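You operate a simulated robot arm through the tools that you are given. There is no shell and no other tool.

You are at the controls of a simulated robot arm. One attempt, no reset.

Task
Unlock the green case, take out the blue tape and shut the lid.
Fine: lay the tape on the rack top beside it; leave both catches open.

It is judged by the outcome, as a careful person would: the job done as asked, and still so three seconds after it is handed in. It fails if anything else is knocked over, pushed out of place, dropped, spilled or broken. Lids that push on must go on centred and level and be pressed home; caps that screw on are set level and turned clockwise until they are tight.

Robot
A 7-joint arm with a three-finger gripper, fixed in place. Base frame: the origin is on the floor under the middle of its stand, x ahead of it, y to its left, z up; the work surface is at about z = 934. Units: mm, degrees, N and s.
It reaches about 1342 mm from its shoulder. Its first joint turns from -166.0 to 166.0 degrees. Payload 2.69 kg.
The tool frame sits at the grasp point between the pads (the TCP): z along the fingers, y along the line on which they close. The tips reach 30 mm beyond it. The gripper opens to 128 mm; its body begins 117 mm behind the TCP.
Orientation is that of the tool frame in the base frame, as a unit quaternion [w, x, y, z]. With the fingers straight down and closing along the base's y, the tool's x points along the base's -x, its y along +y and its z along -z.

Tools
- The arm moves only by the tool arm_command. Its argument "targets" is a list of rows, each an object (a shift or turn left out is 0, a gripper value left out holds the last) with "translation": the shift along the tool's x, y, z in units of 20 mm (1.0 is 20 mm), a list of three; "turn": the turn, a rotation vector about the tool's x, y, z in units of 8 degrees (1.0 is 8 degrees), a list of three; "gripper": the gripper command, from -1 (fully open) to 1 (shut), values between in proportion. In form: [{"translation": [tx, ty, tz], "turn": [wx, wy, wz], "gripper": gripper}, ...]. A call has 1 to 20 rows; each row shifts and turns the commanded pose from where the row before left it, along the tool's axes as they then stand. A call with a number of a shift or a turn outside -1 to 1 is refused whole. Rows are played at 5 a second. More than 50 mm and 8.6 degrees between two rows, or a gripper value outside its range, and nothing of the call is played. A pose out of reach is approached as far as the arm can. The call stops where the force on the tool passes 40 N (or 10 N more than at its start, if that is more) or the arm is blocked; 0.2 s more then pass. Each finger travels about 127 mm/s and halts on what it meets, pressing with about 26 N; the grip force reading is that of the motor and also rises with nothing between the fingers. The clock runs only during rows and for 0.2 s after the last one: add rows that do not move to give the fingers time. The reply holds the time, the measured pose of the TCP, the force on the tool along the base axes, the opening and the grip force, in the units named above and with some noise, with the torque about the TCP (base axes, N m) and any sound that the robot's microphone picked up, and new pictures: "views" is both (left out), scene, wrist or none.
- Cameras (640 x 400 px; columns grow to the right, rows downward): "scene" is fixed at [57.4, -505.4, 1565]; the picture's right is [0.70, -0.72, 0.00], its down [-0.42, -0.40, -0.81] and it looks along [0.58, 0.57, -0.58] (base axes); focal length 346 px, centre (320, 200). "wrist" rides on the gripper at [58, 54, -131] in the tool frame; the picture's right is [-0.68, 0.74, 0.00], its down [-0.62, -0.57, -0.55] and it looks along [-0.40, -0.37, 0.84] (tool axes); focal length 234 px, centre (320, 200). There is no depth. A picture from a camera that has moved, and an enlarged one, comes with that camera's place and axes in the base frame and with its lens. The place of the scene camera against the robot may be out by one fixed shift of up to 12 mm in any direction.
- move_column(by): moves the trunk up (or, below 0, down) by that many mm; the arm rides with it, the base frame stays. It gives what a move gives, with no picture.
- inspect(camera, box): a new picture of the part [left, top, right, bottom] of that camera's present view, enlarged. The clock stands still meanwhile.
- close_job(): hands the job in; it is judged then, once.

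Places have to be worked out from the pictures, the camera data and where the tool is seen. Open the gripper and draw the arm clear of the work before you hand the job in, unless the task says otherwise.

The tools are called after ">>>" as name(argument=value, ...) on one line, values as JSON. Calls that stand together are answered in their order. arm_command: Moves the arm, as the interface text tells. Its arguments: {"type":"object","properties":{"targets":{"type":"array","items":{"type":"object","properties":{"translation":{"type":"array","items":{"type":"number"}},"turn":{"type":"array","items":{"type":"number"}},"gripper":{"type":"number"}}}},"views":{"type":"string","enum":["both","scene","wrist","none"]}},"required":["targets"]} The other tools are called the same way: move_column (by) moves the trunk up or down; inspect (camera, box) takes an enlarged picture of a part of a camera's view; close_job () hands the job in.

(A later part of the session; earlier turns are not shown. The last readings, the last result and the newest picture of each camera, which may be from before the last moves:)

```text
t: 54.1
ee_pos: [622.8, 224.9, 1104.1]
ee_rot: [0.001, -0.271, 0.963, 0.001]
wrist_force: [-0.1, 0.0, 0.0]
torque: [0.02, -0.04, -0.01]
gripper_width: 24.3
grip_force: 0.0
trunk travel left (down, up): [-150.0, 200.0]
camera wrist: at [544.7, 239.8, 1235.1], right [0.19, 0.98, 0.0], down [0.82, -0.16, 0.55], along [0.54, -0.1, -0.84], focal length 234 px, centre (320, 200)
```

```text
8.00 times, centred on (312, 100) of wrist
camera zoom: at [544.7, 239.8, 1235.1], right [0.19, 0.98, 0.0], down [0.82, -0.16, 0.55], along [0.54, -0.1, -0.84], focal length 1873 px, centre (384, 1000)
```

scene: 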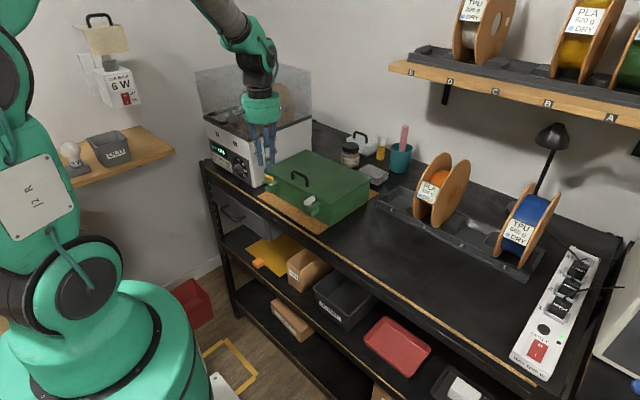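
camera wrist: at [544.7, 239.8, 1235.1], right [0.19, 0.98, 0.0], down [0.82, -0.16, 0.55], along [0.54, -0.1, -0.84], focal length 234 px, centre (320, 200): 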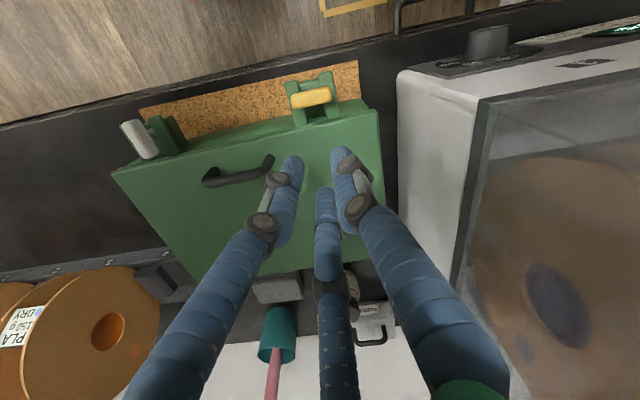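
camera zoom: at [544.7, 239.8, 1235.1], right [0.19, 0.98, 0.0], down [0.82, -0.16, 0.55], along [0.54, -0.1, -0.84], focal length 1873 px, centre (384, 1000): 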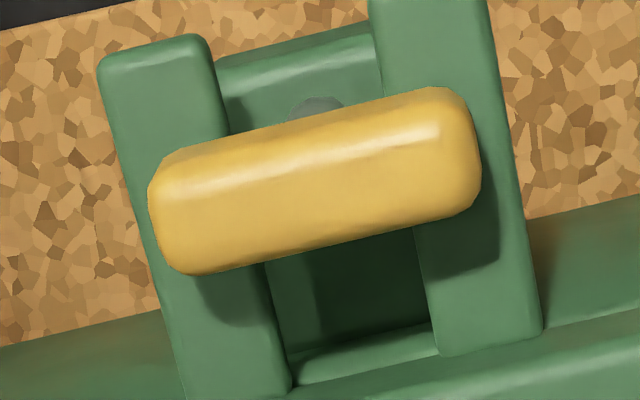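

Refined: yellow bar centre about (580, 225.8), bar back near 586, lid face near 602.5. C must therefore sit centred at x ≈ 594.4, which puts the TCP at x ≈ 574.6. I move there, stop above, and take extra readings to average out noise.

>>> arm_command(targets=[{"translation": [0.676, 0.435, 0], "gripper": 0.62}, {"translation": [0.676, 0.435, 0]}, {"translation": [0.676, 0.435, 0]}, {"translation": [0, 0, 0.8]}, {"translation": [0, 0, 0.8]}, {"translation": [0, 0, 0.8]}, {}], views="none")

>>> arm_command(targets=[{}], views="none")

>>> arm_command(targets=[{}], views="wrist")

>>> inspect(camera="wrist", box=[260, 120, 388, 210])

```text
t: 55.8
ee_pos: [575.6, 226.6, 1056.2]
ee_rot: [0.001, -0.269, 0.963, 0.001]
wrist_force: [-0.2, 0.1, 0.3]
torque: [0.02, -0.01, -0.03]
gripper_width: 24.3
grip_force: 0.1
trunk travel left (down, up): [-150.0, 200.0]
```

```text
t: 56.1
ee_pos: [574.8, 226.2, 1055.7]
ee_rot: [0.001, -0.27, 0.963, 0.001]
wrist_force: [0.3, 0.5, -0.2]
torque: [0.0, 0.03, 0.02]
gripper_width: 24.6
grip_force: 0.1
trunk travel left (down, up): [-150.0, 200.0]
```

```text
t: 56.5
ee_pos: [575.1, 225.9, 1055.6]
ee_rot: [0.0, -0.269, 0.963, 0.001]
wrist_force: [-0.3, -0.5, -0.4]
torque: [-0.04, -0.01, 0.03]
gripper_width: 24.3
grip_force: 0.2
trunk travel left (down, up): [-150.0, 200.0]
camera wrist: at [496.9, 240.7, 1187.0], right [0.19, 0.98, 0.0], down [0.82, -0.16, 0.55], along [0.54, -0.1, -0.84], focal length 234 px, centre (320, 200)
```

wrist: 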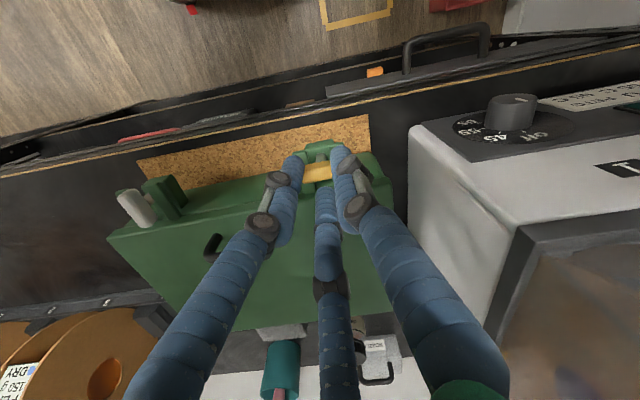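

```text
4.44 times, centred on (324, 165) of wrist
camera zoom: at [496.9, 240.7, 1187.0], right [0.19, 0.98, 0.0], down [0.82, -0.16, 0.55], along [0.54, -0.1, -0.84], focal length 1041 px, centre (302, 356)
```

zoom: 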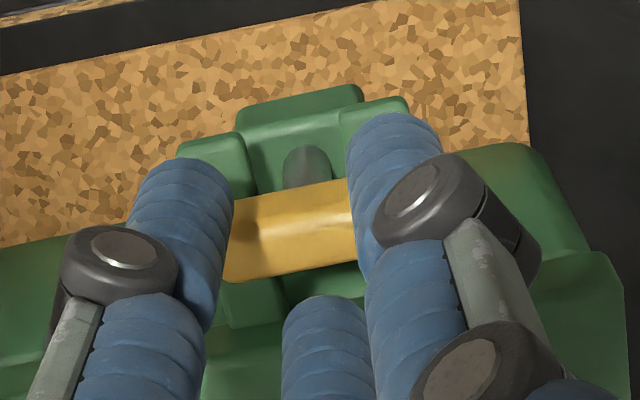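

The relative position matches the white catch's successful descent. I add half a millimetre toward the lid and descend slightly less deep (tips about z 1014).

>>> arm_command(targets=[{"translation": [-0.026, -0.016, 0]}, {"translation": [0, 0, 0.2]}, {"translation": [0, 0, 0.2]}, {"translation": [0, 0, 0.17]}, {}], views="wrist")

>>> inspect(camera="wrist", box=[260, 120, 388, 210])

```text
t: 57.8
ee_pos: [574.6, 227.5, 1043.5]
ee_rot: [0.001, -0.27, 0.963, 0.002]
wrist_force: [0.4, 0.1, 0.4]
torque: [0.05, 0.02, -0.04]
gripper_width: 24.3
grip_force: 0.1
trunk travel left (down, up): [-150.0, 200.0]
camera wrist: at [497.1, 241.2, 1175.5], right [0.19, 0.98, 0.0], down [0.82, -0.16, 0.55], along [0.54, -0.11, -0.84], focal length 234 px, centre (320, 200)
```

wrist: 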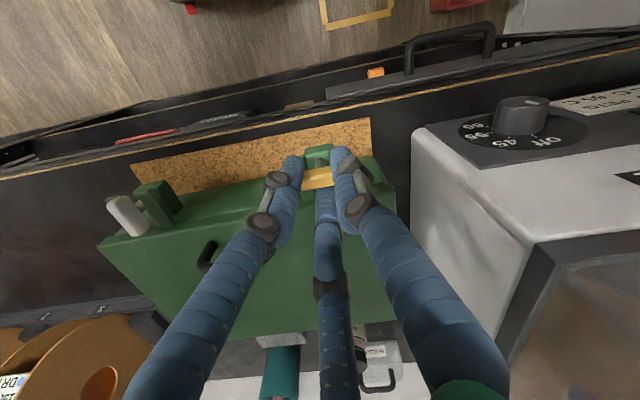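

```text
4.44 times, centred on (324, 165) of wrist
camera zoom: at [497.1, 241.2, 1175.5], right [0.19, 0.98, 0.0], down [0.82, -0.16, 0.55], along [0.54, -0.11, -0.84], focal length 1041 px, centre (302, 356)
```

zoom: 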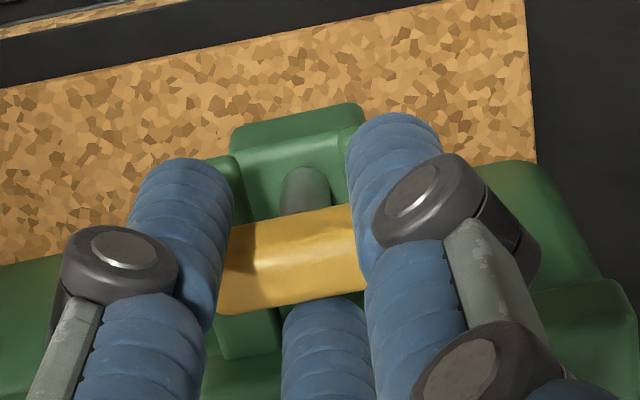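

C slipped into the gap with no force this time. I go 1.5 mm deeper and close on the yellow bar.

>>> arm_command(targets=[{"translation": [0, 0, 0.07]}, {"gripper": 0.72}, {"gripper": 0.8}, {"gripper": 1}, {}, {}], views="none")

```text
t: 59.1
ee_pos: [575.6, 226.8, 1043.0]
ee_rot: [0.0, -0.269, 0.963, 0.001]
wrist_force: [7.2, 1.4, 0.0]
torque: [0.05, -0.19, 0.01]
gripper_width: 20.4
grip_force: 26.1
trunk travel left (down, up): [-150.0, 200.0]
```

Gripped at 20.4 mm. I balance by 1 mm, then test clockwise first by 8°.

>>> arm_command(targets=[{"translation": [-0.043, -0.026, 0]}, {}], views="none")

>>> arm_command(targets=[{"translation": [-0.0082, 0.0146, 0], "turn": [0, 0, 0.5]}, {"translation": [-0.0082, 0.0146, 0], "turn": [0, 0, 0.5]}, {}], views="wrist")

>>> inspect(camera="wrist", box=[260, 120, 388, 210])

```text
t: 59.8
ee_pos: [576.2, 227.6, 1043.3]
ee_rot: [0.001, -0.271, 0.963, 0.002]
wrist_force: [-0.3, 3.2, 3.7]
torque: [0.27, 0.01, 0.04]
gripper_width: 20.6
grip_force: 25.7
trunk travel left (down, up): [-150.0, 200.0]
```

```text
t: 60.5
ee_pos: [574.5, 228.4, 1043.3]
ee_rot: [0.001, -0.203, 0.979, 0.001]
wrist_force: [-2.4, 4.6, 2.7]
torque: [0.13, 0.02, 0.03]
gripper_width: 20.7
grip_force: 25.7
trunk travel left (down, up): [-150.0, 200.0]
camera wrist: at [500.6, 252.5, 1174.1], right [0.33, 0.94, 0.0], down [0.79, -0.28, 0.55], along [0.52, -0.18, -0.84], focal length 234 px, centre (320, 200)
```

wrist: 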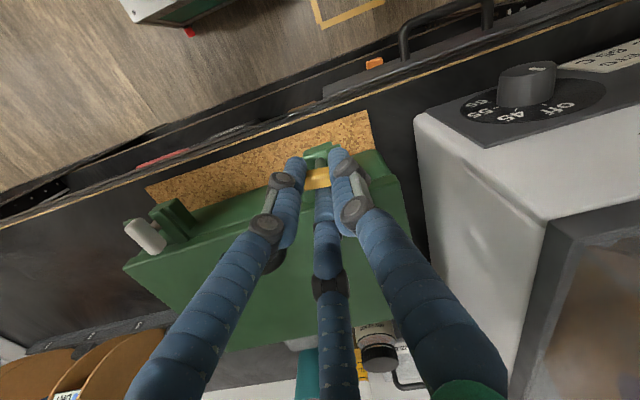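

```text
4.44 times, centred on (324, 165) of wrist
camera zoom: at [500.6, 252.5, 1174.1], right [0.33, 0.94, 0.0], down [0.79, -0.28, 0.55], along [0.52, -0.18, -0.84], focal length 1041 px, centre (302, 356)
```

zoom: 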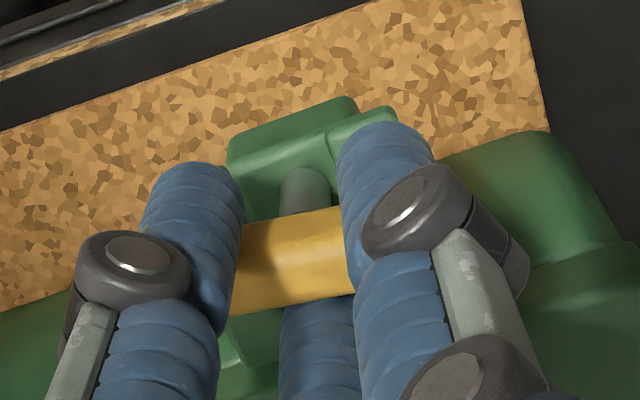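

Clockwise opens this one too. Near the end of a full turn the wrist camera would come close to the dryer cover (about y 320, x ≥ 590). So I'll turn about 68° in this grip, then re-grip at another yaw for the rest.

>>> arm_command(targets=[{"translation": [-0.0174, 0.0262, 0], "turn": [0, 0, 0.944]}, {"translation": [-0.0174, 0.0262, 0], "turn": [0, 0, 0.944]}, {"translation": [-0.0174, 0.0262, 0], "turn": [0, 0, 0.944]}, {"translation": [-0.0174, 0.0262, 0], "turn": [0, 0, 0.944]}, {}], views="none")

>>> arm_command(targets=[{"translation": [-0.0174, 0.0262, 0], "turn": [0, 0, 0.944]}, {"translation": [-0.0174, 0.0262, 0], "turn": [0, 0, 0.944]}, {"translation": [-0.0174, 0.0262, 0], "turn": [0, 0, 0.944]}, {}], views="both")

```text
t: 61.8
ee_pos: [577.4, 228.4, 1042.4]
ee_rot: [0.0, 0.061, 0.998, 0.001]
wrist_force: [-2.1, -0.1, 0.5]
torque: [0.16, -0.11, -0.04]
gripper_width: 20.7
grip_force: 26.4
trunk travel left (down, up): [-150.0, 200.0]
```

```text
t: 62.8
ee_pos: [578.5, 230.6, 1042.7]
ee_rot: [-0.001, 0.255, 0.967, 0.001]
wrist_force: [0.1, -1.8, -0.5]
torque: [-0.09, 0.1, -0.01]
gripper_width: 20.5
grip_force: 25.7
trunk travel left (down, up): [-150.0, 200.0]
camera wrist: at [554.0, 305.3, 1174.3], right [0.95, 0.31, 0.0], down [0.26, -0.8, 0.55], along [0.17, -0.52, -0.84], focal length 234 px, centre (320, 200)
```

scene: 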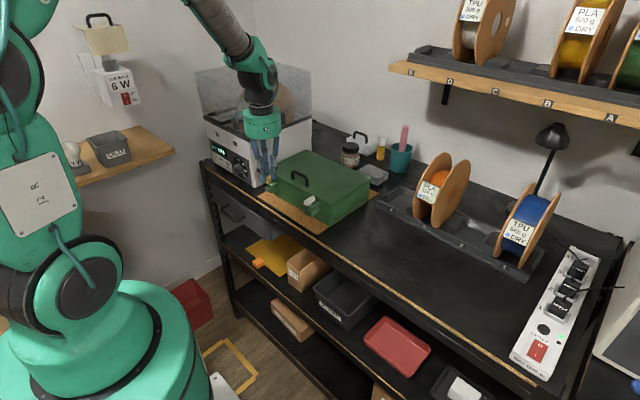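
wrist: 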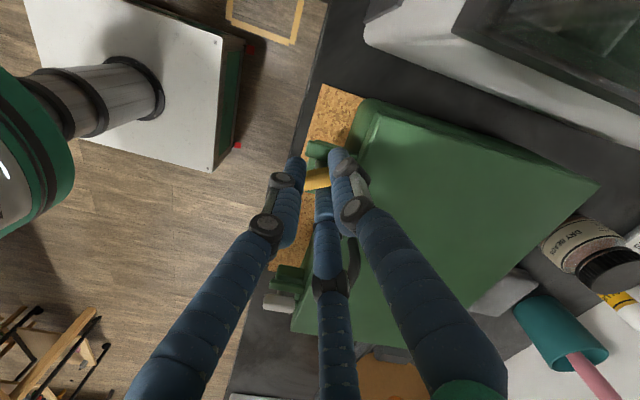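

61° done. The re-grip is symmetric: I open, lift 28 mm and rotate the tool −120° (finger A takes C's place), then come straight back down.

>>> arm_command(targets=[{"gripper": 0.68}, {"gripper": 0.62}, {"translation": [0, 0, -0.5]}, {"translation": [0, 0, -0.9]}, {"turn": [0, 0, -0.9375]}, {"turn": [0, 0, -0.9375]}, {"turn": [0, 0, -0.9375]}, {"turn": [0, 0, -0.9375]}, {"turn": [0, 0, -0.9375]}, {"turn": [0, 0, -0.9375]}, {"turn": [0, 0, -0.9375]}, {"turn": [0, 0, -0.9375]}, {"turn": [0, 0, -0.9375]}, {"turn": [0, 0, -0.9375]}, {"turn": [0, 0, -0.9375]}, {"turn": [0, 0, -0.9375]}, {"turn": [0, 0, -0.9375]}, {"turn": [0, 0, -0.9375]}, {"turn": [0, 0, -0.9375]}, {"turn": [0, 0, -0.9375]}], views="none")

>>> arm_command(targets=[{}, {}], views="both")

>>> inspect(camera="wrist", box=[260, 100, 420, 220])

>>> inspect(camera="scene", box=[250, 150, 346, 210])

```text
t: 67.0
ee_pos: [577.6, 230.9, 1071.0]
ee_rot: [0.0, 0.71, -0.704, 0.0]
wrist_force: [0.3, -0.2, 0.3]
torque: [-0.02, 0.0, -0.01]
gripper_width: 24.4
grip_force: 0.0
trunk travel left (down, up): [-150.0, 200.0]
```

```text
t: 67.5
ee_pos: [578.2, 230.6, 1069.9]
ee_rot: [0.0, 0.71, -0.704, 0.0]
wrist_force: [-0.2, 0.5, 0.0]
torque: [0.02, -0.01, 0.0]
gripper_width: 24.3
grip_force: 0.1
trunk travel left (down, up): [-150.0, 200.0]
camera wrist: at [525.0, 171.0, 1202.2], right [-0.74, 0.67, 0.0], down [0.56, 0.62, 0.55], along [0.37, 0.41, -0.83], focal length 234 px, centre (320, 200)
```

scene: 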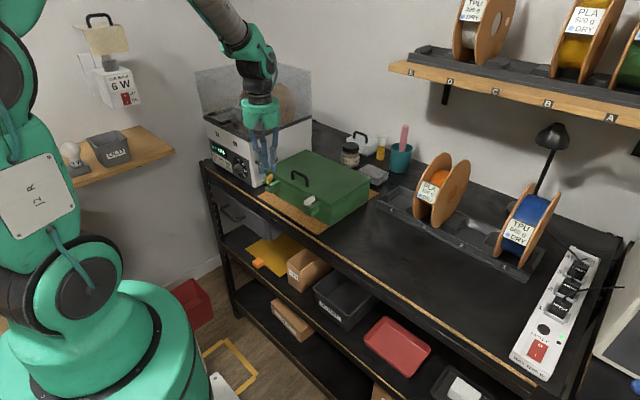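
wrist: 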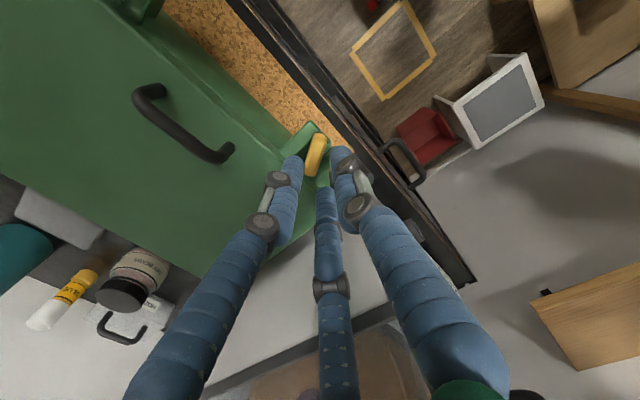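

```text
3.33 times, centred on (340, 160) of wrist
camera zoom: at [525.0, 171.0, 1202.2], right [-0.74, 0.67, 0.0], down [0.56, 0.62, 0.55], along [0.37, 0.41, -0.83], focal length 781 px, centre (253, 333)
```

zoom: 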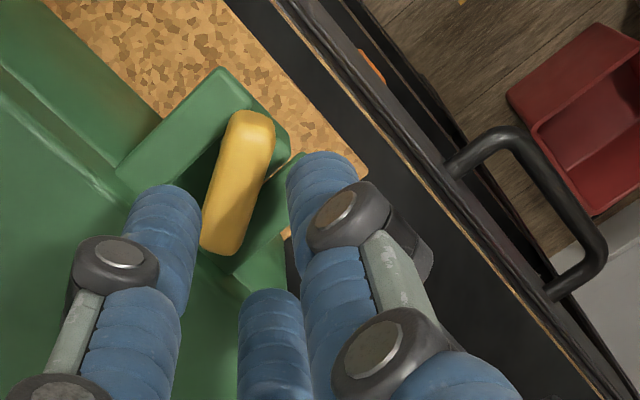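

```text
6.67 times, centred on (298, 180) of scene
camera zoom: at [57.4, -505.4, 1565.0], right [0.7, -0.72, 0.0], down [-0.42, -0.4, -0.81], along [0.58, 0.57, -0.58], focal length 2308 px, centre (467, 333)
```

zoom: 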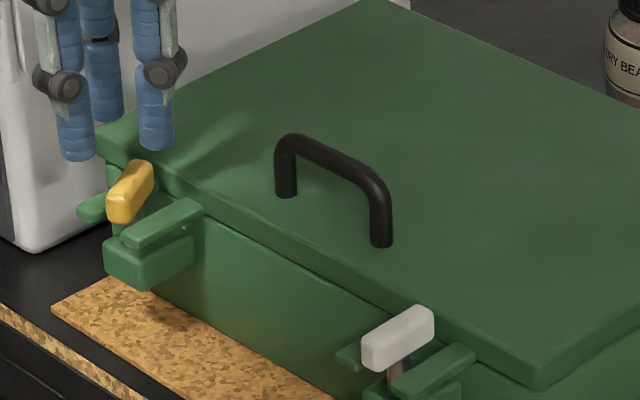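

The bar now sits between A on one side and B/C on the other. I lower around it and check before closing.

>>> arm_command(targets=[{"translation": [0, 0, 0.45]}, {"translation": [0, 0, 0.45]}, {"translation": [0, 0, 0.25]}, {"translation": [0, 0, 0.22]}, {}], views="wrist")

>>> inspect(camera="wrist", box=[260, 100, 420, 220])

```text
t: 68.8
ee_pos: [577.2, 230.9, 1044.8]
ee_rot: [0.0, 0.71, -0.704, -0.001]
wrist_force: [-0.2, -0.4, 0.0]
torque: [0.03, 0.02, 0.01]
gripper_width: 24.4
grip_force: 0.1
trunk travel left (down, up): [-150.0, 200.0]
camera wrist: at [524.9, 170.9, 1174.8], right [-0.74, 0.67, 0.0], down [0.56, 0.62, 0.55], along [0.37, 0.41, -0.84], focal length 234 px, centre (320, 200)
```

wrist: 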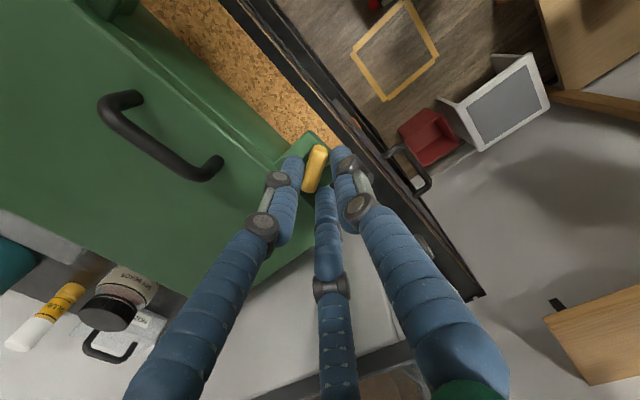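

```text
3.33 times, centred on (340, 160) of wrist
camera zoom: at [524.9, 170.9, 1174.8], right [-0.74, 0.67, 0.0], down [0.56, 0.62, 0.55], along [0.37, 0.41, -0.84], focal length 781 px, centre (253, 333)
```

zoom: 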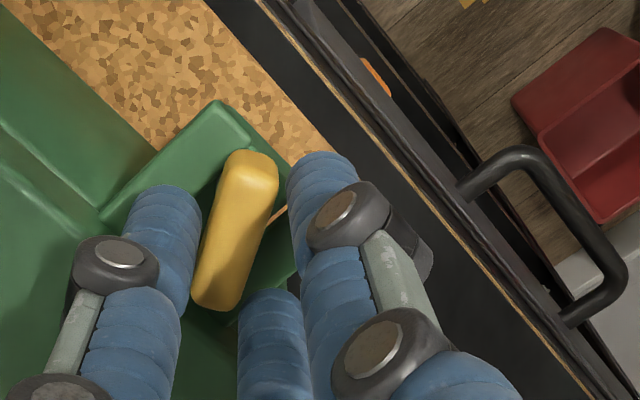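

>>> arm_command(targets=[{"translation": [0, 0, 0.08]}, {"gripper": 0.72}, {"gripper": 0.8}, {"gripper": 1}, {}, {}], views="none")

>>> arm_command(targets=[{"translation": [-0.014, -0.0282, 0], "turn": [0, 0, 0.9375]}, {"translation": [-0.014, -0.0282, 0], "turn": [0, 0, 0.9375]}, {}], views="none")

```text
t: 70.2
ee_pos: [578.1, 230.5, 1042.0]
ee_rot: [-0.001, 0.71, -0.704, 0.0]
wrist_force: [0.4, -2.5, -0.7]
torque: [-0.04, -0.06, 0.0]
gripper_width: 20.7
grip_force: 25.5
trunk travel left (down, up): [-150.0, 200.0]
```

```text
t: 71.0
ee_pos: [579.2, 231.7, 1042.8]
ee_rot: [0.001, -0.611, 0.792, 0.001]
wrist_force: [2.9, -6.8, 1.3]
torque: [-0.1, -0.45, 0.0]
gripper_width: 20.6
grip_force: 25.6
trunk travel left (down, up): [-150.0, 200.0]
```

Turning freely; I continue to the stop in small steps.

>>> arm_command(targets=[{"translation": [-0.0079, -0.0148, 0], "turn": [0, 0, 0.5]}, {"translation": [-0.0079, -0.0148, 0], "turn": [0, 0, 0.5]}, {}], views="none")

>>> arm_command(targets=[{"translation": [-0.0079, -0.0148, 0], "turn": [0, 0, 0.5]}, {}], views="none")

>>> arm_command(targets=[{"translation": [-0.0079, -0.0148, 0], "turn": [0, 0, 0.4]}, {}], views="wrist")

>>> inspect(camera="wrist", box=[260, 100, 420, 220])

```text
t: 71.8
ee_pos: [578.9, 231.3, 1042.6]
ee_rot: [0.0, -0.555, 0.832, 0.0]
wrist_force: [2.7, -5.2, -0.7]
torque: [-0.11, -0.3, 0.01]
gripper_width: 20.5
grip_force: 25.6
trunk travel left (down, up): [-150.0, 200.0]
```

```text
t: 72.3
ee_pos: [580.8, 231.6, 1042.2]
ee_rot: [0.0, -0.526, 0.85, 0.001]
wrist_force: [0.4, -4.9, -1.4]
torque: [-0.13, -0.18, 0.0]
gripper_width: 20.6
grip_force: 26.1
trunk travel left (down, up): [-150.0, 200.0]
```

```text
t: 73.0
ee_pos: [580.3, 231.9, 1042.6]
ee_rot: [0.0, -0.503, 0.864, 0.001]
wrist_force: [-1.4, -1.2, -0.4]
torque: [-0.16, 0.45, 0.61]
gripper_width: 20.3
grip_force: 26.0
trunk travel left (down, up): [-150.0, 200.0]
camera wrist: at [505.1, 206.6, 1173.6], right [-0.3, 0.95, 0.0], down [0.8, 0.25, 0.55], along [0.52, 0.17, -0.84], focal length 234 px, centre (320, 200)
```

wrist: 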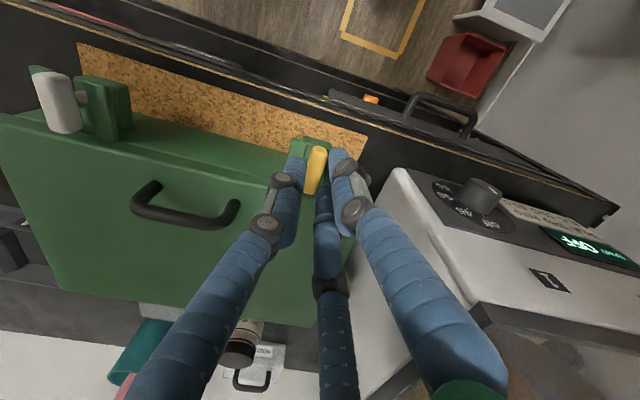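

```text
3.33 times, centred on (340, 160) of wrist
camera zoom: at [505.1, 206.6, 1173.6], right [-0.3, 0.95, 0.0], down [0.8, 0.25, 0.55], along [0.52, 0.17, -0.84], focal length 781 px, centre (253, 333)
```

zoom: 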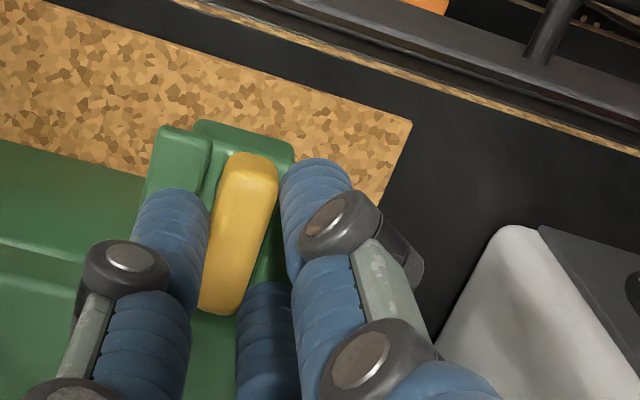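

Stop felt at about 91°, and the yellow bar is now in line with the slot. I release and lift clear.

>>> arm_command(targets=[{"turn": [0, 0, -0.15], "gripper": 0.68}, {"gripper": 0.63}, {}, {"translation": [0, 0, -0.4]}, {"translation": [0, 0, -0.8]}, {"translation": [0, 0, -1]}, {"translation": [0, 0, -1]}, {}], views="both")

>>> inspect(camera="scene", box=[250, 150, 346, 210])

>>> inspect(camera="wrist", box=[0, 40, 360, 265])

```text
t: 74.8
ee_pos: [580.3, 230.9, 1106.4]
ee_rot: [0.001, -0.512, 0.859, 0.0]
wrist_force: [-0.5, -0.3, 0.3]
torque: [0.02, -0.02, 0.03]
gripper_width: 23.7
grip_force: 0.0
trunk travel left (down, up): [-150.0, 200.0]
camera wrist: at [505.6, 204.6, 1236.7], right [-0.32, 0.95, 0.0], down [0.79, 0.27, 0.55], along [0.52, 0.18, -0.84], focal length 234 px, centre (320, 200)
```

scene: 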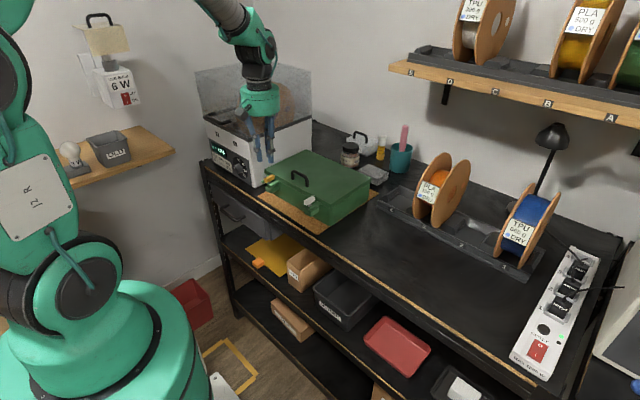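
wrist: 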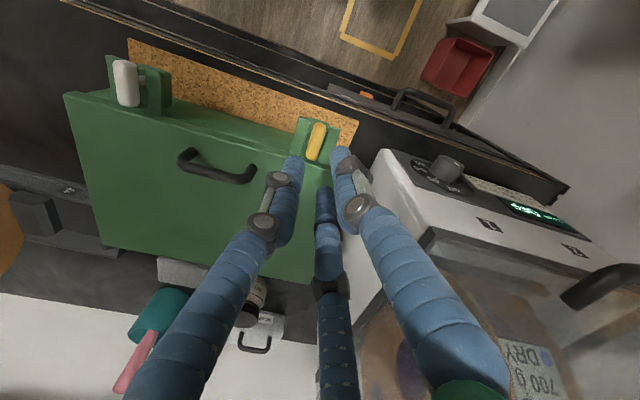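

```text
6.67 times, centred on (298, 180) of scene
camera zoom: at [57.4, -505.4, 1565.0], right [0.7, -0.72, 0.0], down [-0.42, -0.4, -0.81], along [0.58, 0.57, -0.58], focal length 2308 px, centre (467, 333)
```

zoom: 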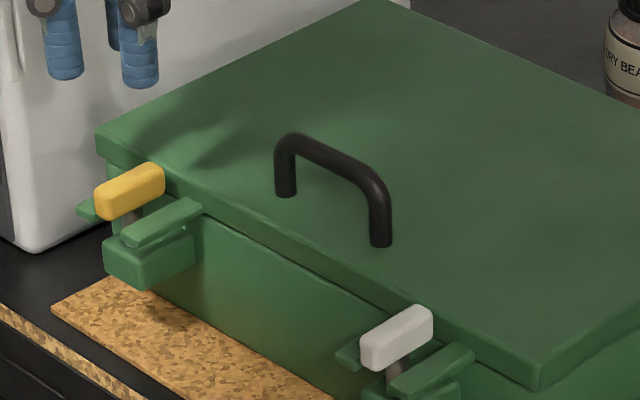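

```text
1.78 times, centred on (180, 152) of wrist
camera zoom: at [505.6, 204.6, 1236.7], right [-0.32, 0.95, 0.0], down [0.79, 0.27, 0.55], along [0.52, 0.18, -0.84], focal length 416 px, centre (569, 284)
```

zoom: 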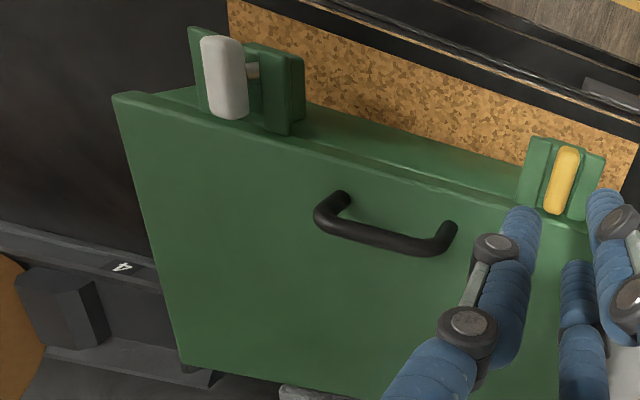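

Both catches are open and the case is only a few mm from where it started. Next is the lid: I'll grip the handle with the fingers nearly horizontal (pointing at the hinge), so that as the lid swings up the tool ends pointing down. First I measure the handle from here.

>>> inspect(camera="wrist", box=[165, 135, 277, 205])

>>> inspect(camera="scene", box=[282, 162, 322, 192])

```text
5.71 times, centred on (221, 170) of wrist
camera zoom: at [505.6, 204.6, 1236.7], right [-0.32, 0.95, 0.0], down [0.79, 0.27, 0.55], along [0.52, 0.18, -0.84], focal length 1338 px, centre (886, 371)
```

zoom: 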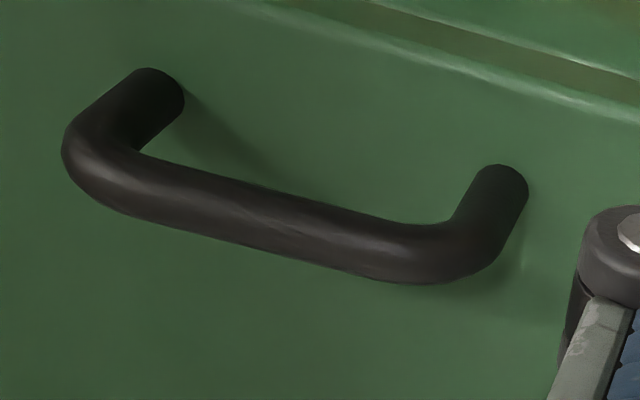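

```text
13.33 times, centred on (302, 177) of scene
camera zoom: at [57.4, -505.4, 1565.0], right [0.7, -0.72, 0.0], down [-0.42, -0.4, -0.81], along [0.58, 0.57, -0.58], focal length 4615 px, centre (560, 507)
```

zoom: 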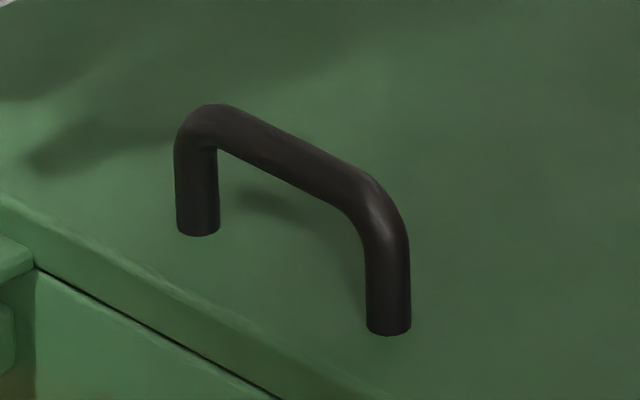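

The handle bar runs along y, centred near (627, 143.5) at z ≈ 1045.5, about 9 mm thick with about 24 mm clear beneath. I back off in front of it at yaw −90°, then pitch the tool toward horizontal.

>>> arm_command(targets=[{"turn": [0, 0, -0.8875]}, {"turn": [0, 0, -0.8875]}, {"turn": [0, 0, -0.8875]}, {"turn": [0, 0, -0.8875]}, {"translation": [0.88, 0.7, -0.5]}, {"translation": [0.88, 0.7, -0.5]}, {"translation": [0.88, 0.7, -0.5]}, {"translation": [0.88, 0.7, -0.5]}, {"translation": [0.88, 0.7, 0]}, {}], views="none")

>>> arm_command(targets=[{"turn": [0.93, 0, 0]}, {"turn": [0.93, 0, 0]}, {"turn": [0.93, 0, 0]}, {"turn": [0.93, 0, 0]}, {"turn": [0.93, 0, 0]}, {"turn": [0.93, 0, 0]}, {}], views="both")

```text
t: 77.0
ee_pos: [509.1, 143.3, 1147.0]
ee_rot: [0.001, -0.707, 0.707, 0.001]
wrist_force: [-0.3, -0.7, -0.3]
torque: [0.03, -0.08, 0.05]
gripper_width: 23.9
grip_force: 0.0
trunk travel left (down, up): [-150.0, 200.0]
```

```text
t: 78.5
ee_pos: [513.4, 144.1, 1144.8]
ee_rot: [0.269, -0.653, 0.655, -0.269]
wrist_force: [0.8, 0.6, -0.3]
torque: [-0.05, 0.04, -0.02]
gripper_width: 23.7
grip_force: 0.1
trunk travel left (down, up): [-150.0, 200.0]
camera wrist: at [381.7, 85.3, 1200.6], right [-0.52, 0.68, -0.52], down [0.02, 0.61, 0.79], along [0.85, 0.4, -0.33], focal length 234 px, centre (320, 200)
```

scene: 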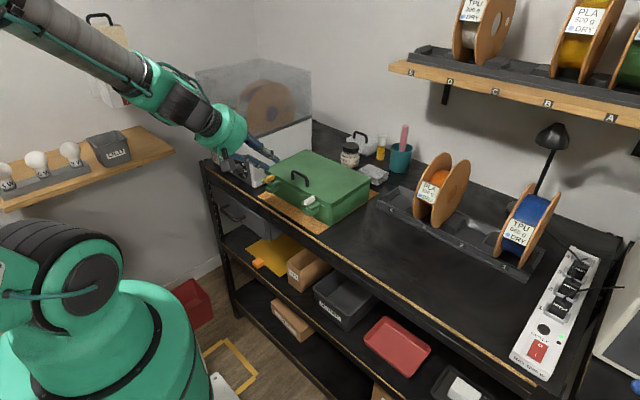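
wrist: 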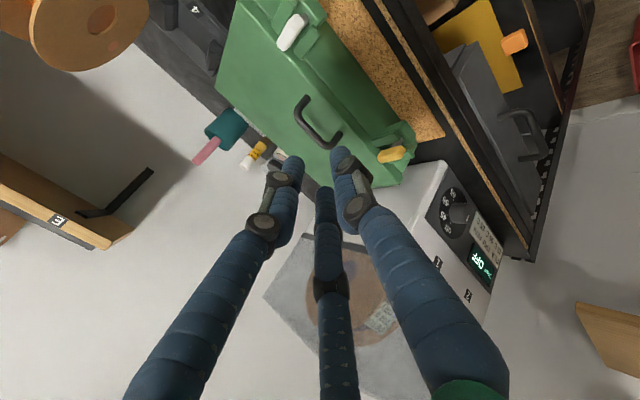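

Pitch works so far. I continue to about 8° below horizontal and come to a pre-approach point in front of the handle.

>>> arm_command(targets=[{"turn": [0.93, 0, 0], "gripper": 0.594}, {"turn": [0.93, 0, 0]}, {"turn": [0.93, 0, 0]}, {"turn": [0.93, 0, 0]}, {"turn": [0.95, 0, 0]}, {"translation": [0, 0.794, 0.676]}, {"translation": [0, 0.794, 0.676]}, {"translation": [0, 0.794, 0.676]}, {"translation": [0, 0.794, 0.676]}, {}], views="both")

>>> inspect(camera="scene", box=[230, 130, 358, 210])

```text
t: 80.8
ee_pos: [556.9, 144.2, 1075.2]
ee_rot: [0.464, -0.533, 0.535, -0.463]
wrist_force: [0.3, -0.4, 0.0]
torque: [-0.01, -0.07, 0.0]
gripper_width: 26.1
grip_force: 0.0
trunk travel left (down, up): [-150.0, 200.0]
camera wrist: at [419.4, 84.7, 1040.2], right [-0.1, 0.68, -0.73], down [-0.46, 0.62, 0.64], along [0.88, 0.4, 0.25], focal length 234 px, centre (320, 200)
```

scene: 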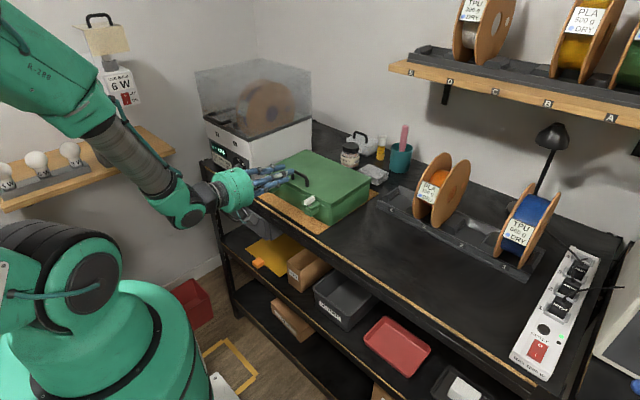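
wrist: 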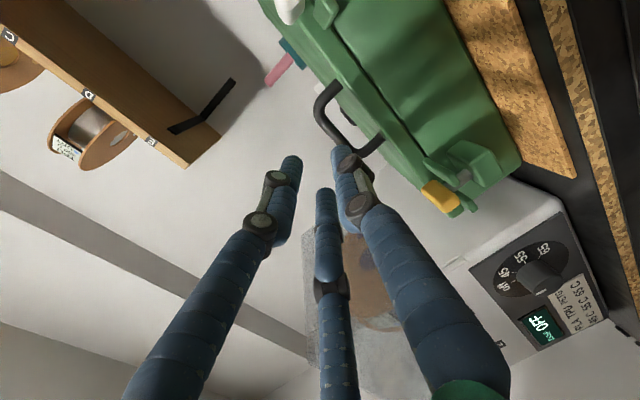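

```text
5.00 times, centred on (294, 170) of scene
camera zoom: at [57.4, -505.4, 1565.0], right [0.7, -0.72, 0.0], down [-0.42, -0.4, -0.81], along [0.58, 0.57, -0.58], focal length 1731 px, centre (450, 350)
```

zoom: 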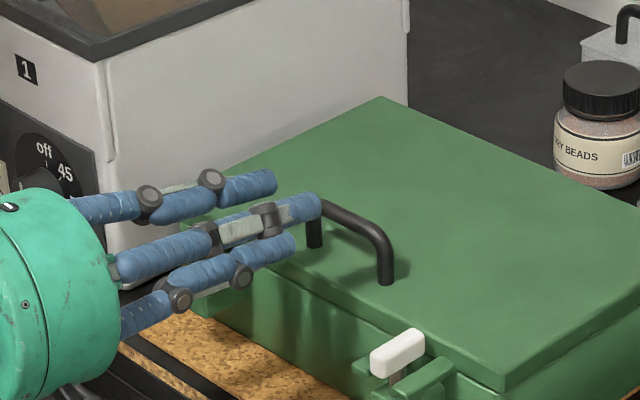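

>>> arm_command(targets=[{"translation": [0.035, 0.72, 0.1]}, {"translation": [0, 0, 0.58]}, {}], views="both")

>>> inspect(camera="scene", box=[266, 150, 330, 200])

>>> inspect(camera="wrist", box=[260, 50, 420, 200])

```text
t: 81.5
ee_pos: [567.0, 143.7, 1058.7]
ee_rot: [0.464, -0.533, 0.534, -0.464]
wrist_force: [0.2, 0.1, -1.1]
torque: [-0.04, -0.01, -0.01]
gripper_width: 26.0
grip_force: 0.1
trunk travel left (down, up): [-150.0, 200.0]
camera wrist: at [430.4, 83.7, 1024.1], right [-0.1, 0.68, -0.73], down [-0.46, 0.62, 0.64], along [0.88, 0.4, 0.25], focal length 234 px, centre (320, 200)
```

scene: 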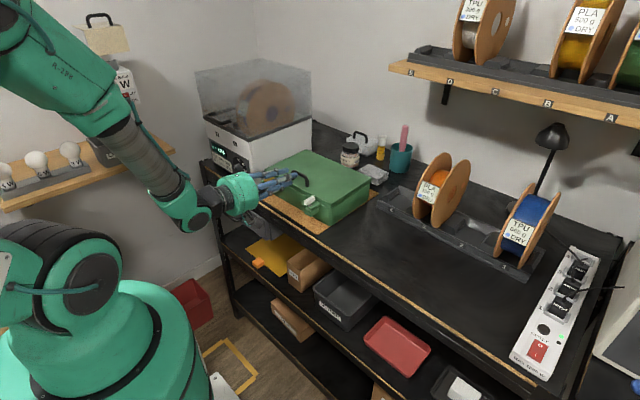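
wrist: 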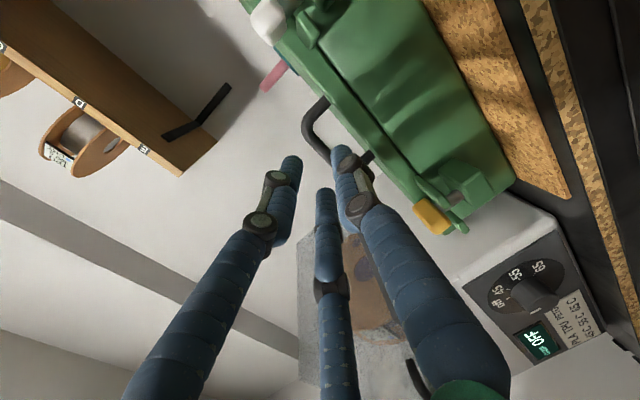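

```text
8.00 times, centred on (298, 175) of scene
camera zoom: at [57.4, -505.4, 1565.0], right [0.7, -0.72, 0.0], down [-0.42, -0.4, -0.81], along [0.58, 0.57, -0.58], focal length 2769 px, centre (496, 400)
```

zoom: 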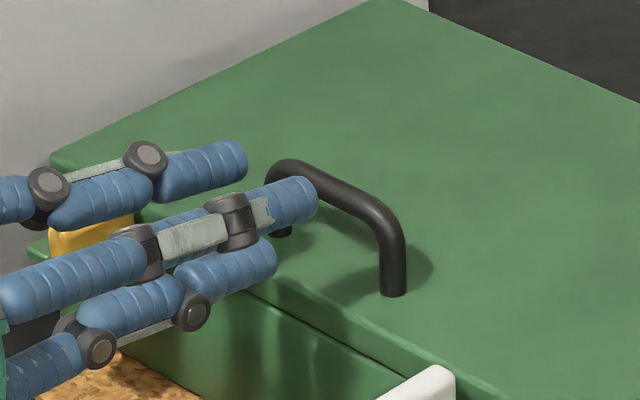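

```text
2.67 times, centred on (340, 125) of wrist
camera zoom: at [430.4, 83.7, 1024.1], right [-0.1, 0.68, -0.73], down [-0.46, 0.62, 0.64], along [0.88, 0.4, 0.25], focal length 624 px, centre (267, 400)
```

zoom: 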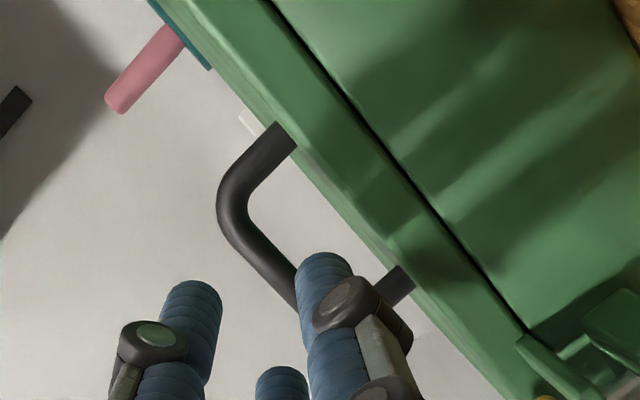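

Geometry checks out: B will pass between bar and lid with A and C above. I advance along the finger axis.

>>> arm_command(targets=[{"translation": [0, 0, 0.5]}, {"translation": [0, 0, 0.5]}, {"translation": [0, 0, 0.5]}, {"translation": [0, 0, 0.5]}, {"translation": [0, 0, 0.28]}, {}], views="both")

>>> inspect(camera="scene", box=[266, 150, 330, 200])

>>> inspect(camera="wrist", box=[260, 50, 420, 200])

```text
t: 83.0
ee_pos: [612.1, 142.7, 1052.6]
ee_rot: [0.464, -0.533, 0.535, -0.464]
wrist_force: [0.1, -0.3, 0.7]
torque: [0.01, -0.02, 0.02]
gripper_width: 26.1
grip_force: 0.1
trunk travel left (down, up): [-150.0, 200.0]
camera wrist: at [475.3, 83.9, 1018.1], right [-0.1, 0.68, -0.73], down [-0.46, 0.62, 0.64], along [0.88, 0.4, 0.25], focal length 234 px, centre (320, 200)
```

scene: 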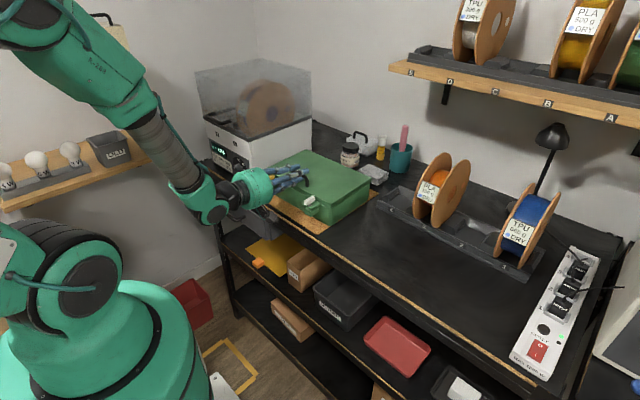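
wrist: 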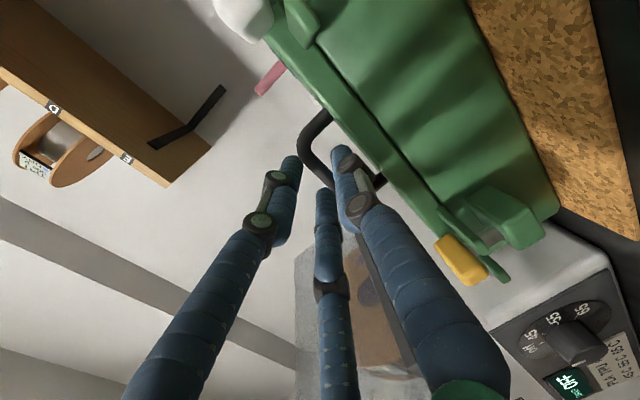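

```text
8.00 times, centred on (298, 175) of scene
camera zoom: at [57.4, -505.4, 1565.0], right [0.7, -0.72, 0.0], down [-0.42, -0.4, -0.81], along [0.58, 0.57, -0.58], focal length 2769 px, centre (496, 400)
```

zoom: 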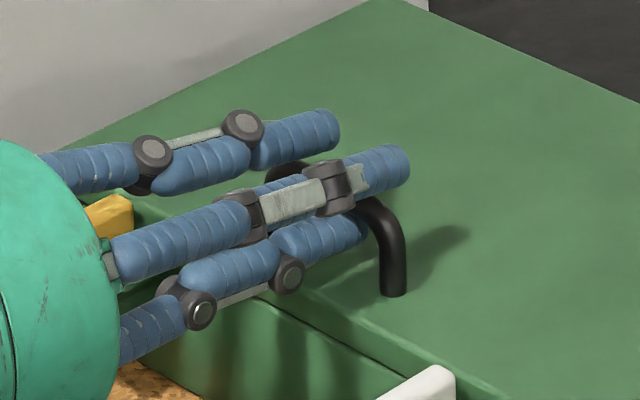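

```text
2.67 times, centred on (340, 125) of wrist
camera zoom: at [475.3, 83.9, 1018.1], right [-0.1, 0.68, -0.73], down [-0.46, 0.62, 0.64], along [0.88, 0.4, 0.25], focal length 624 px, centre (267, 400)
```

zoom: 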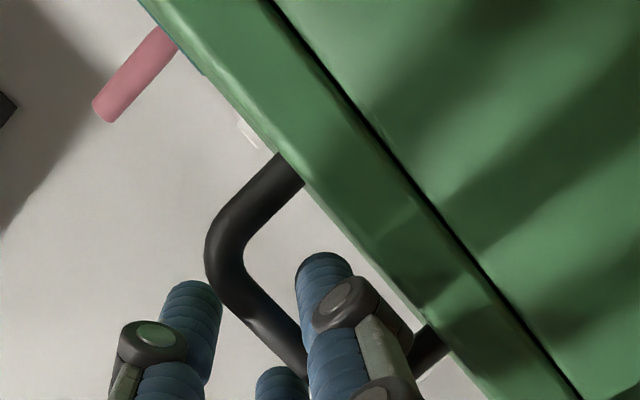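

B is through the handle with no contact force. I close to a snug cage around the bar and begin lifting, rotating about the estimated hinge axis (x≈788, z≈1003) for the first 10°.

>>> arm_command(targets=[{"gripper": 0.65}, {"gripper": 0.71}, {}, {}], views="none")

>>> arm_command(targets=[{"translation": [0, -0.3153, 0.0479], "turn": [-0.25, 0, 0]}, {"translation": [0, -0.3153, 0.0479], "turn": [-0.25, 0, 0]}, {"translation": [0, -0.3153, 0.0479], "turn": [-0.25, 0, 0]}, {"translation": [0, -0.3153, 0.0479], "turn": [-0.25, 0, 0]}, {"translation": [0, -0.3153, 0.0479], "turn": [-0.25, 0, 0]}, {}], views="both")

>>> inspect(camera="scene", box=[240, 110, 400, 230])

```text
t: 84.0
ee_pos: [612.5, 142.4, 1052.9]
ee_rot: [0.464, -0.533, 0.534, -0.464]
wrist_force: [-0.3, -1.1, -1.7]
torque: [-0.01, 0.04, 0.0]
gripper_width: 19.7
grip_force: 1.1
trunk travel left (down, up): [-150.0, 200.0]
```

```text
t: 85.3
ee_pos: [622.9, 142.8, 1082.8]
ee_rot: [0.415, -0.57, 0.574, -0.416]
wrist_force: [-1.5, 0.5, -1.1]
torque: [0.03, -0.01, 0.01]
gripper_width: 19.6
grip_force: 1.0
trunk travel left (down, up): [-150.0, 200.0]
camera wrist: at [482.1, 84.0, 1072.5], right [-0.23, 0.68, -0.7], down [-0.35, 0.61, 0.71], along [0.91, 0.4, 0.1], focal length 234 px, centre (320, 200)
```

scene: 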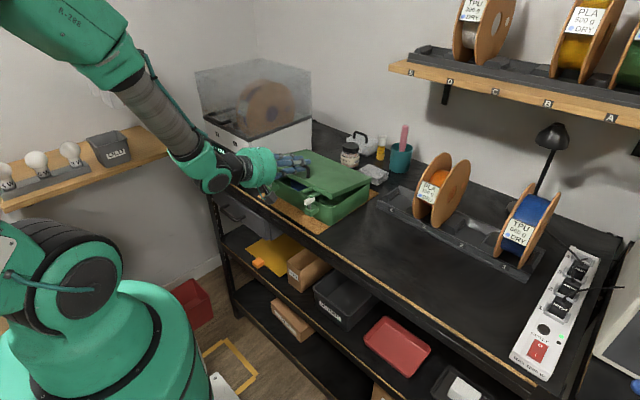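
wrist: 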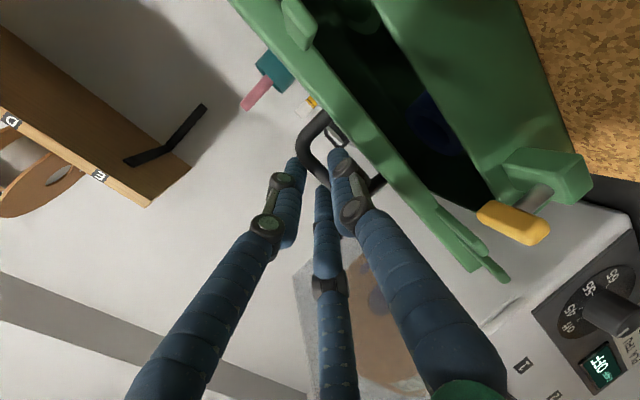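

```text
3.33 times, centred on (320, 170) of scene
camera zoom: at [57.4, -505.4, 1565.0], right [0.7, -0.72, 0.0], down [-0.42, -0.4, -0.81], along [0.58, 0.57, -0.58], focal length 1154 px, centre (320, 300)
```

zoom: 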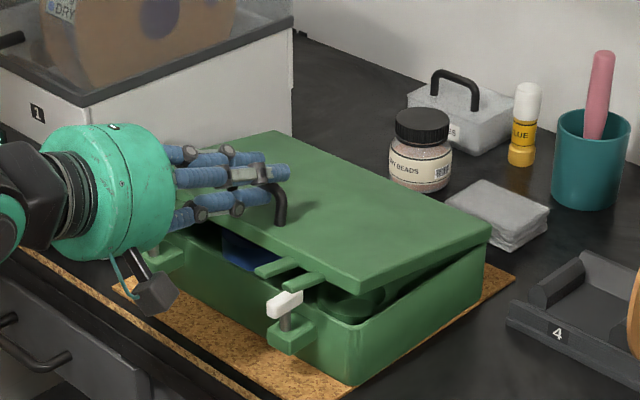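

The lid lifts easily, and I can see something blue inside on the left. I continue opening.

>>> arm_command(targets=[{"translation": [0, -0.3153, 0.0479], "turn": [-0.25, 0, 0]}, {"translation": [0, -0.3153, 0.0479], "turn": [-0.25, 0, 0]}, {"translation": [0, -0.3153, 0.0479], "turn": [-0.25, 0, 0]}, {"translation": [0, -0.3153, 0.0479], "turn": [-0.25, 0, 0]}, {"translation": [0, -0.3153, 0.0479], "turn": [-0.25, 0, 0]}, {"translation": [0, -0.3153, 0.0479], "turn": [-0.25, 0, 0]}, {"translation": [0, -0.3153, 0.0479], "turn": [-0.25, 0, 0]}, {"translation": [0, -0.3153, 0.0479], "turn": [-0.25, 0, 0]}, {"translation": [0, -0.3153, 0.0479], "turn": [-0.25, 0, 0]}, {"translation": [0, -0.3153, 0.0479], "turn": [-0.25, 0, 0]}, {}], views="both")

>>> inspect(camera="scene", box=[240, 90, 400, 230])

```text
t: 87.8
ee_pos: [661.6, 142.7, 1135.0]
ee_rot: [0.31, -0.635, 0.636, -0.309]
wrist_force: [-0.8, 0.3, -1.4]
torque: [0.02, 0.01, -0.02]
gripper_width: 19.6
grip_force: 0.4
trunk travel left (down, up): [-150.0, 200.0]
camera wrist: at [524.5, 83.9, 1172.7], right [-0.45, 0.68, -0.58], down [-0.08, 0.61, 0.78], along [0.89, 0.4, -0.22], focal length 234 px, centre (320, 200)
```

scene: 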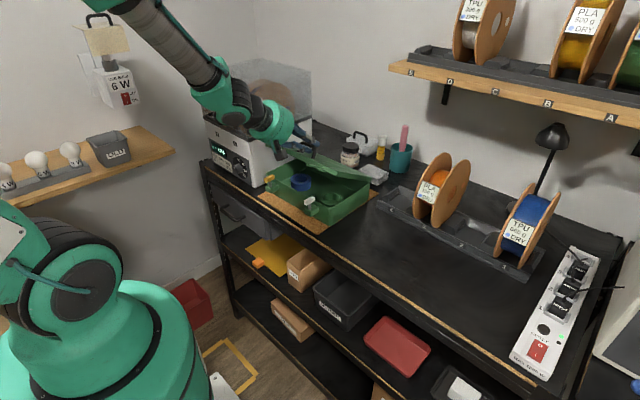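
wrist: 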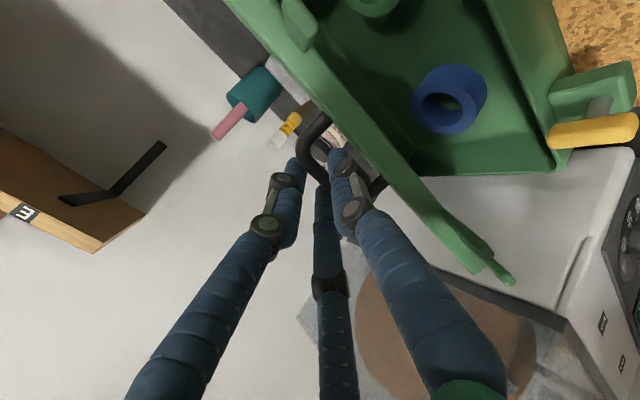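

```text
2.86 times, centred on (320, 160) of scene
camera zoom: at [57.4, -505.4, 1565.0], right [0.7, -0.72, 0.0], down [-0.42, -0.4, -0.81], along [0.58, 0.57, -0.58], focal length 989 px, centre (320, 314)
```

zoom: 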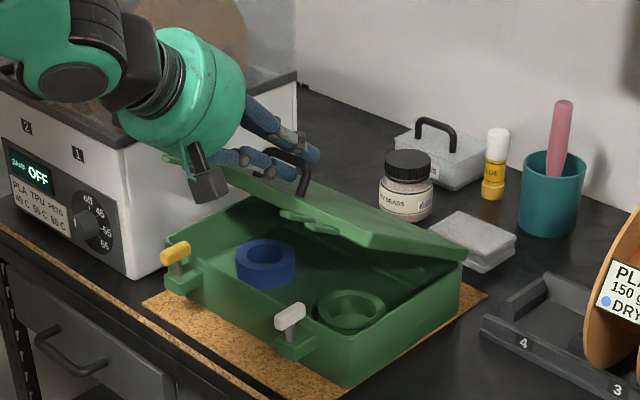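

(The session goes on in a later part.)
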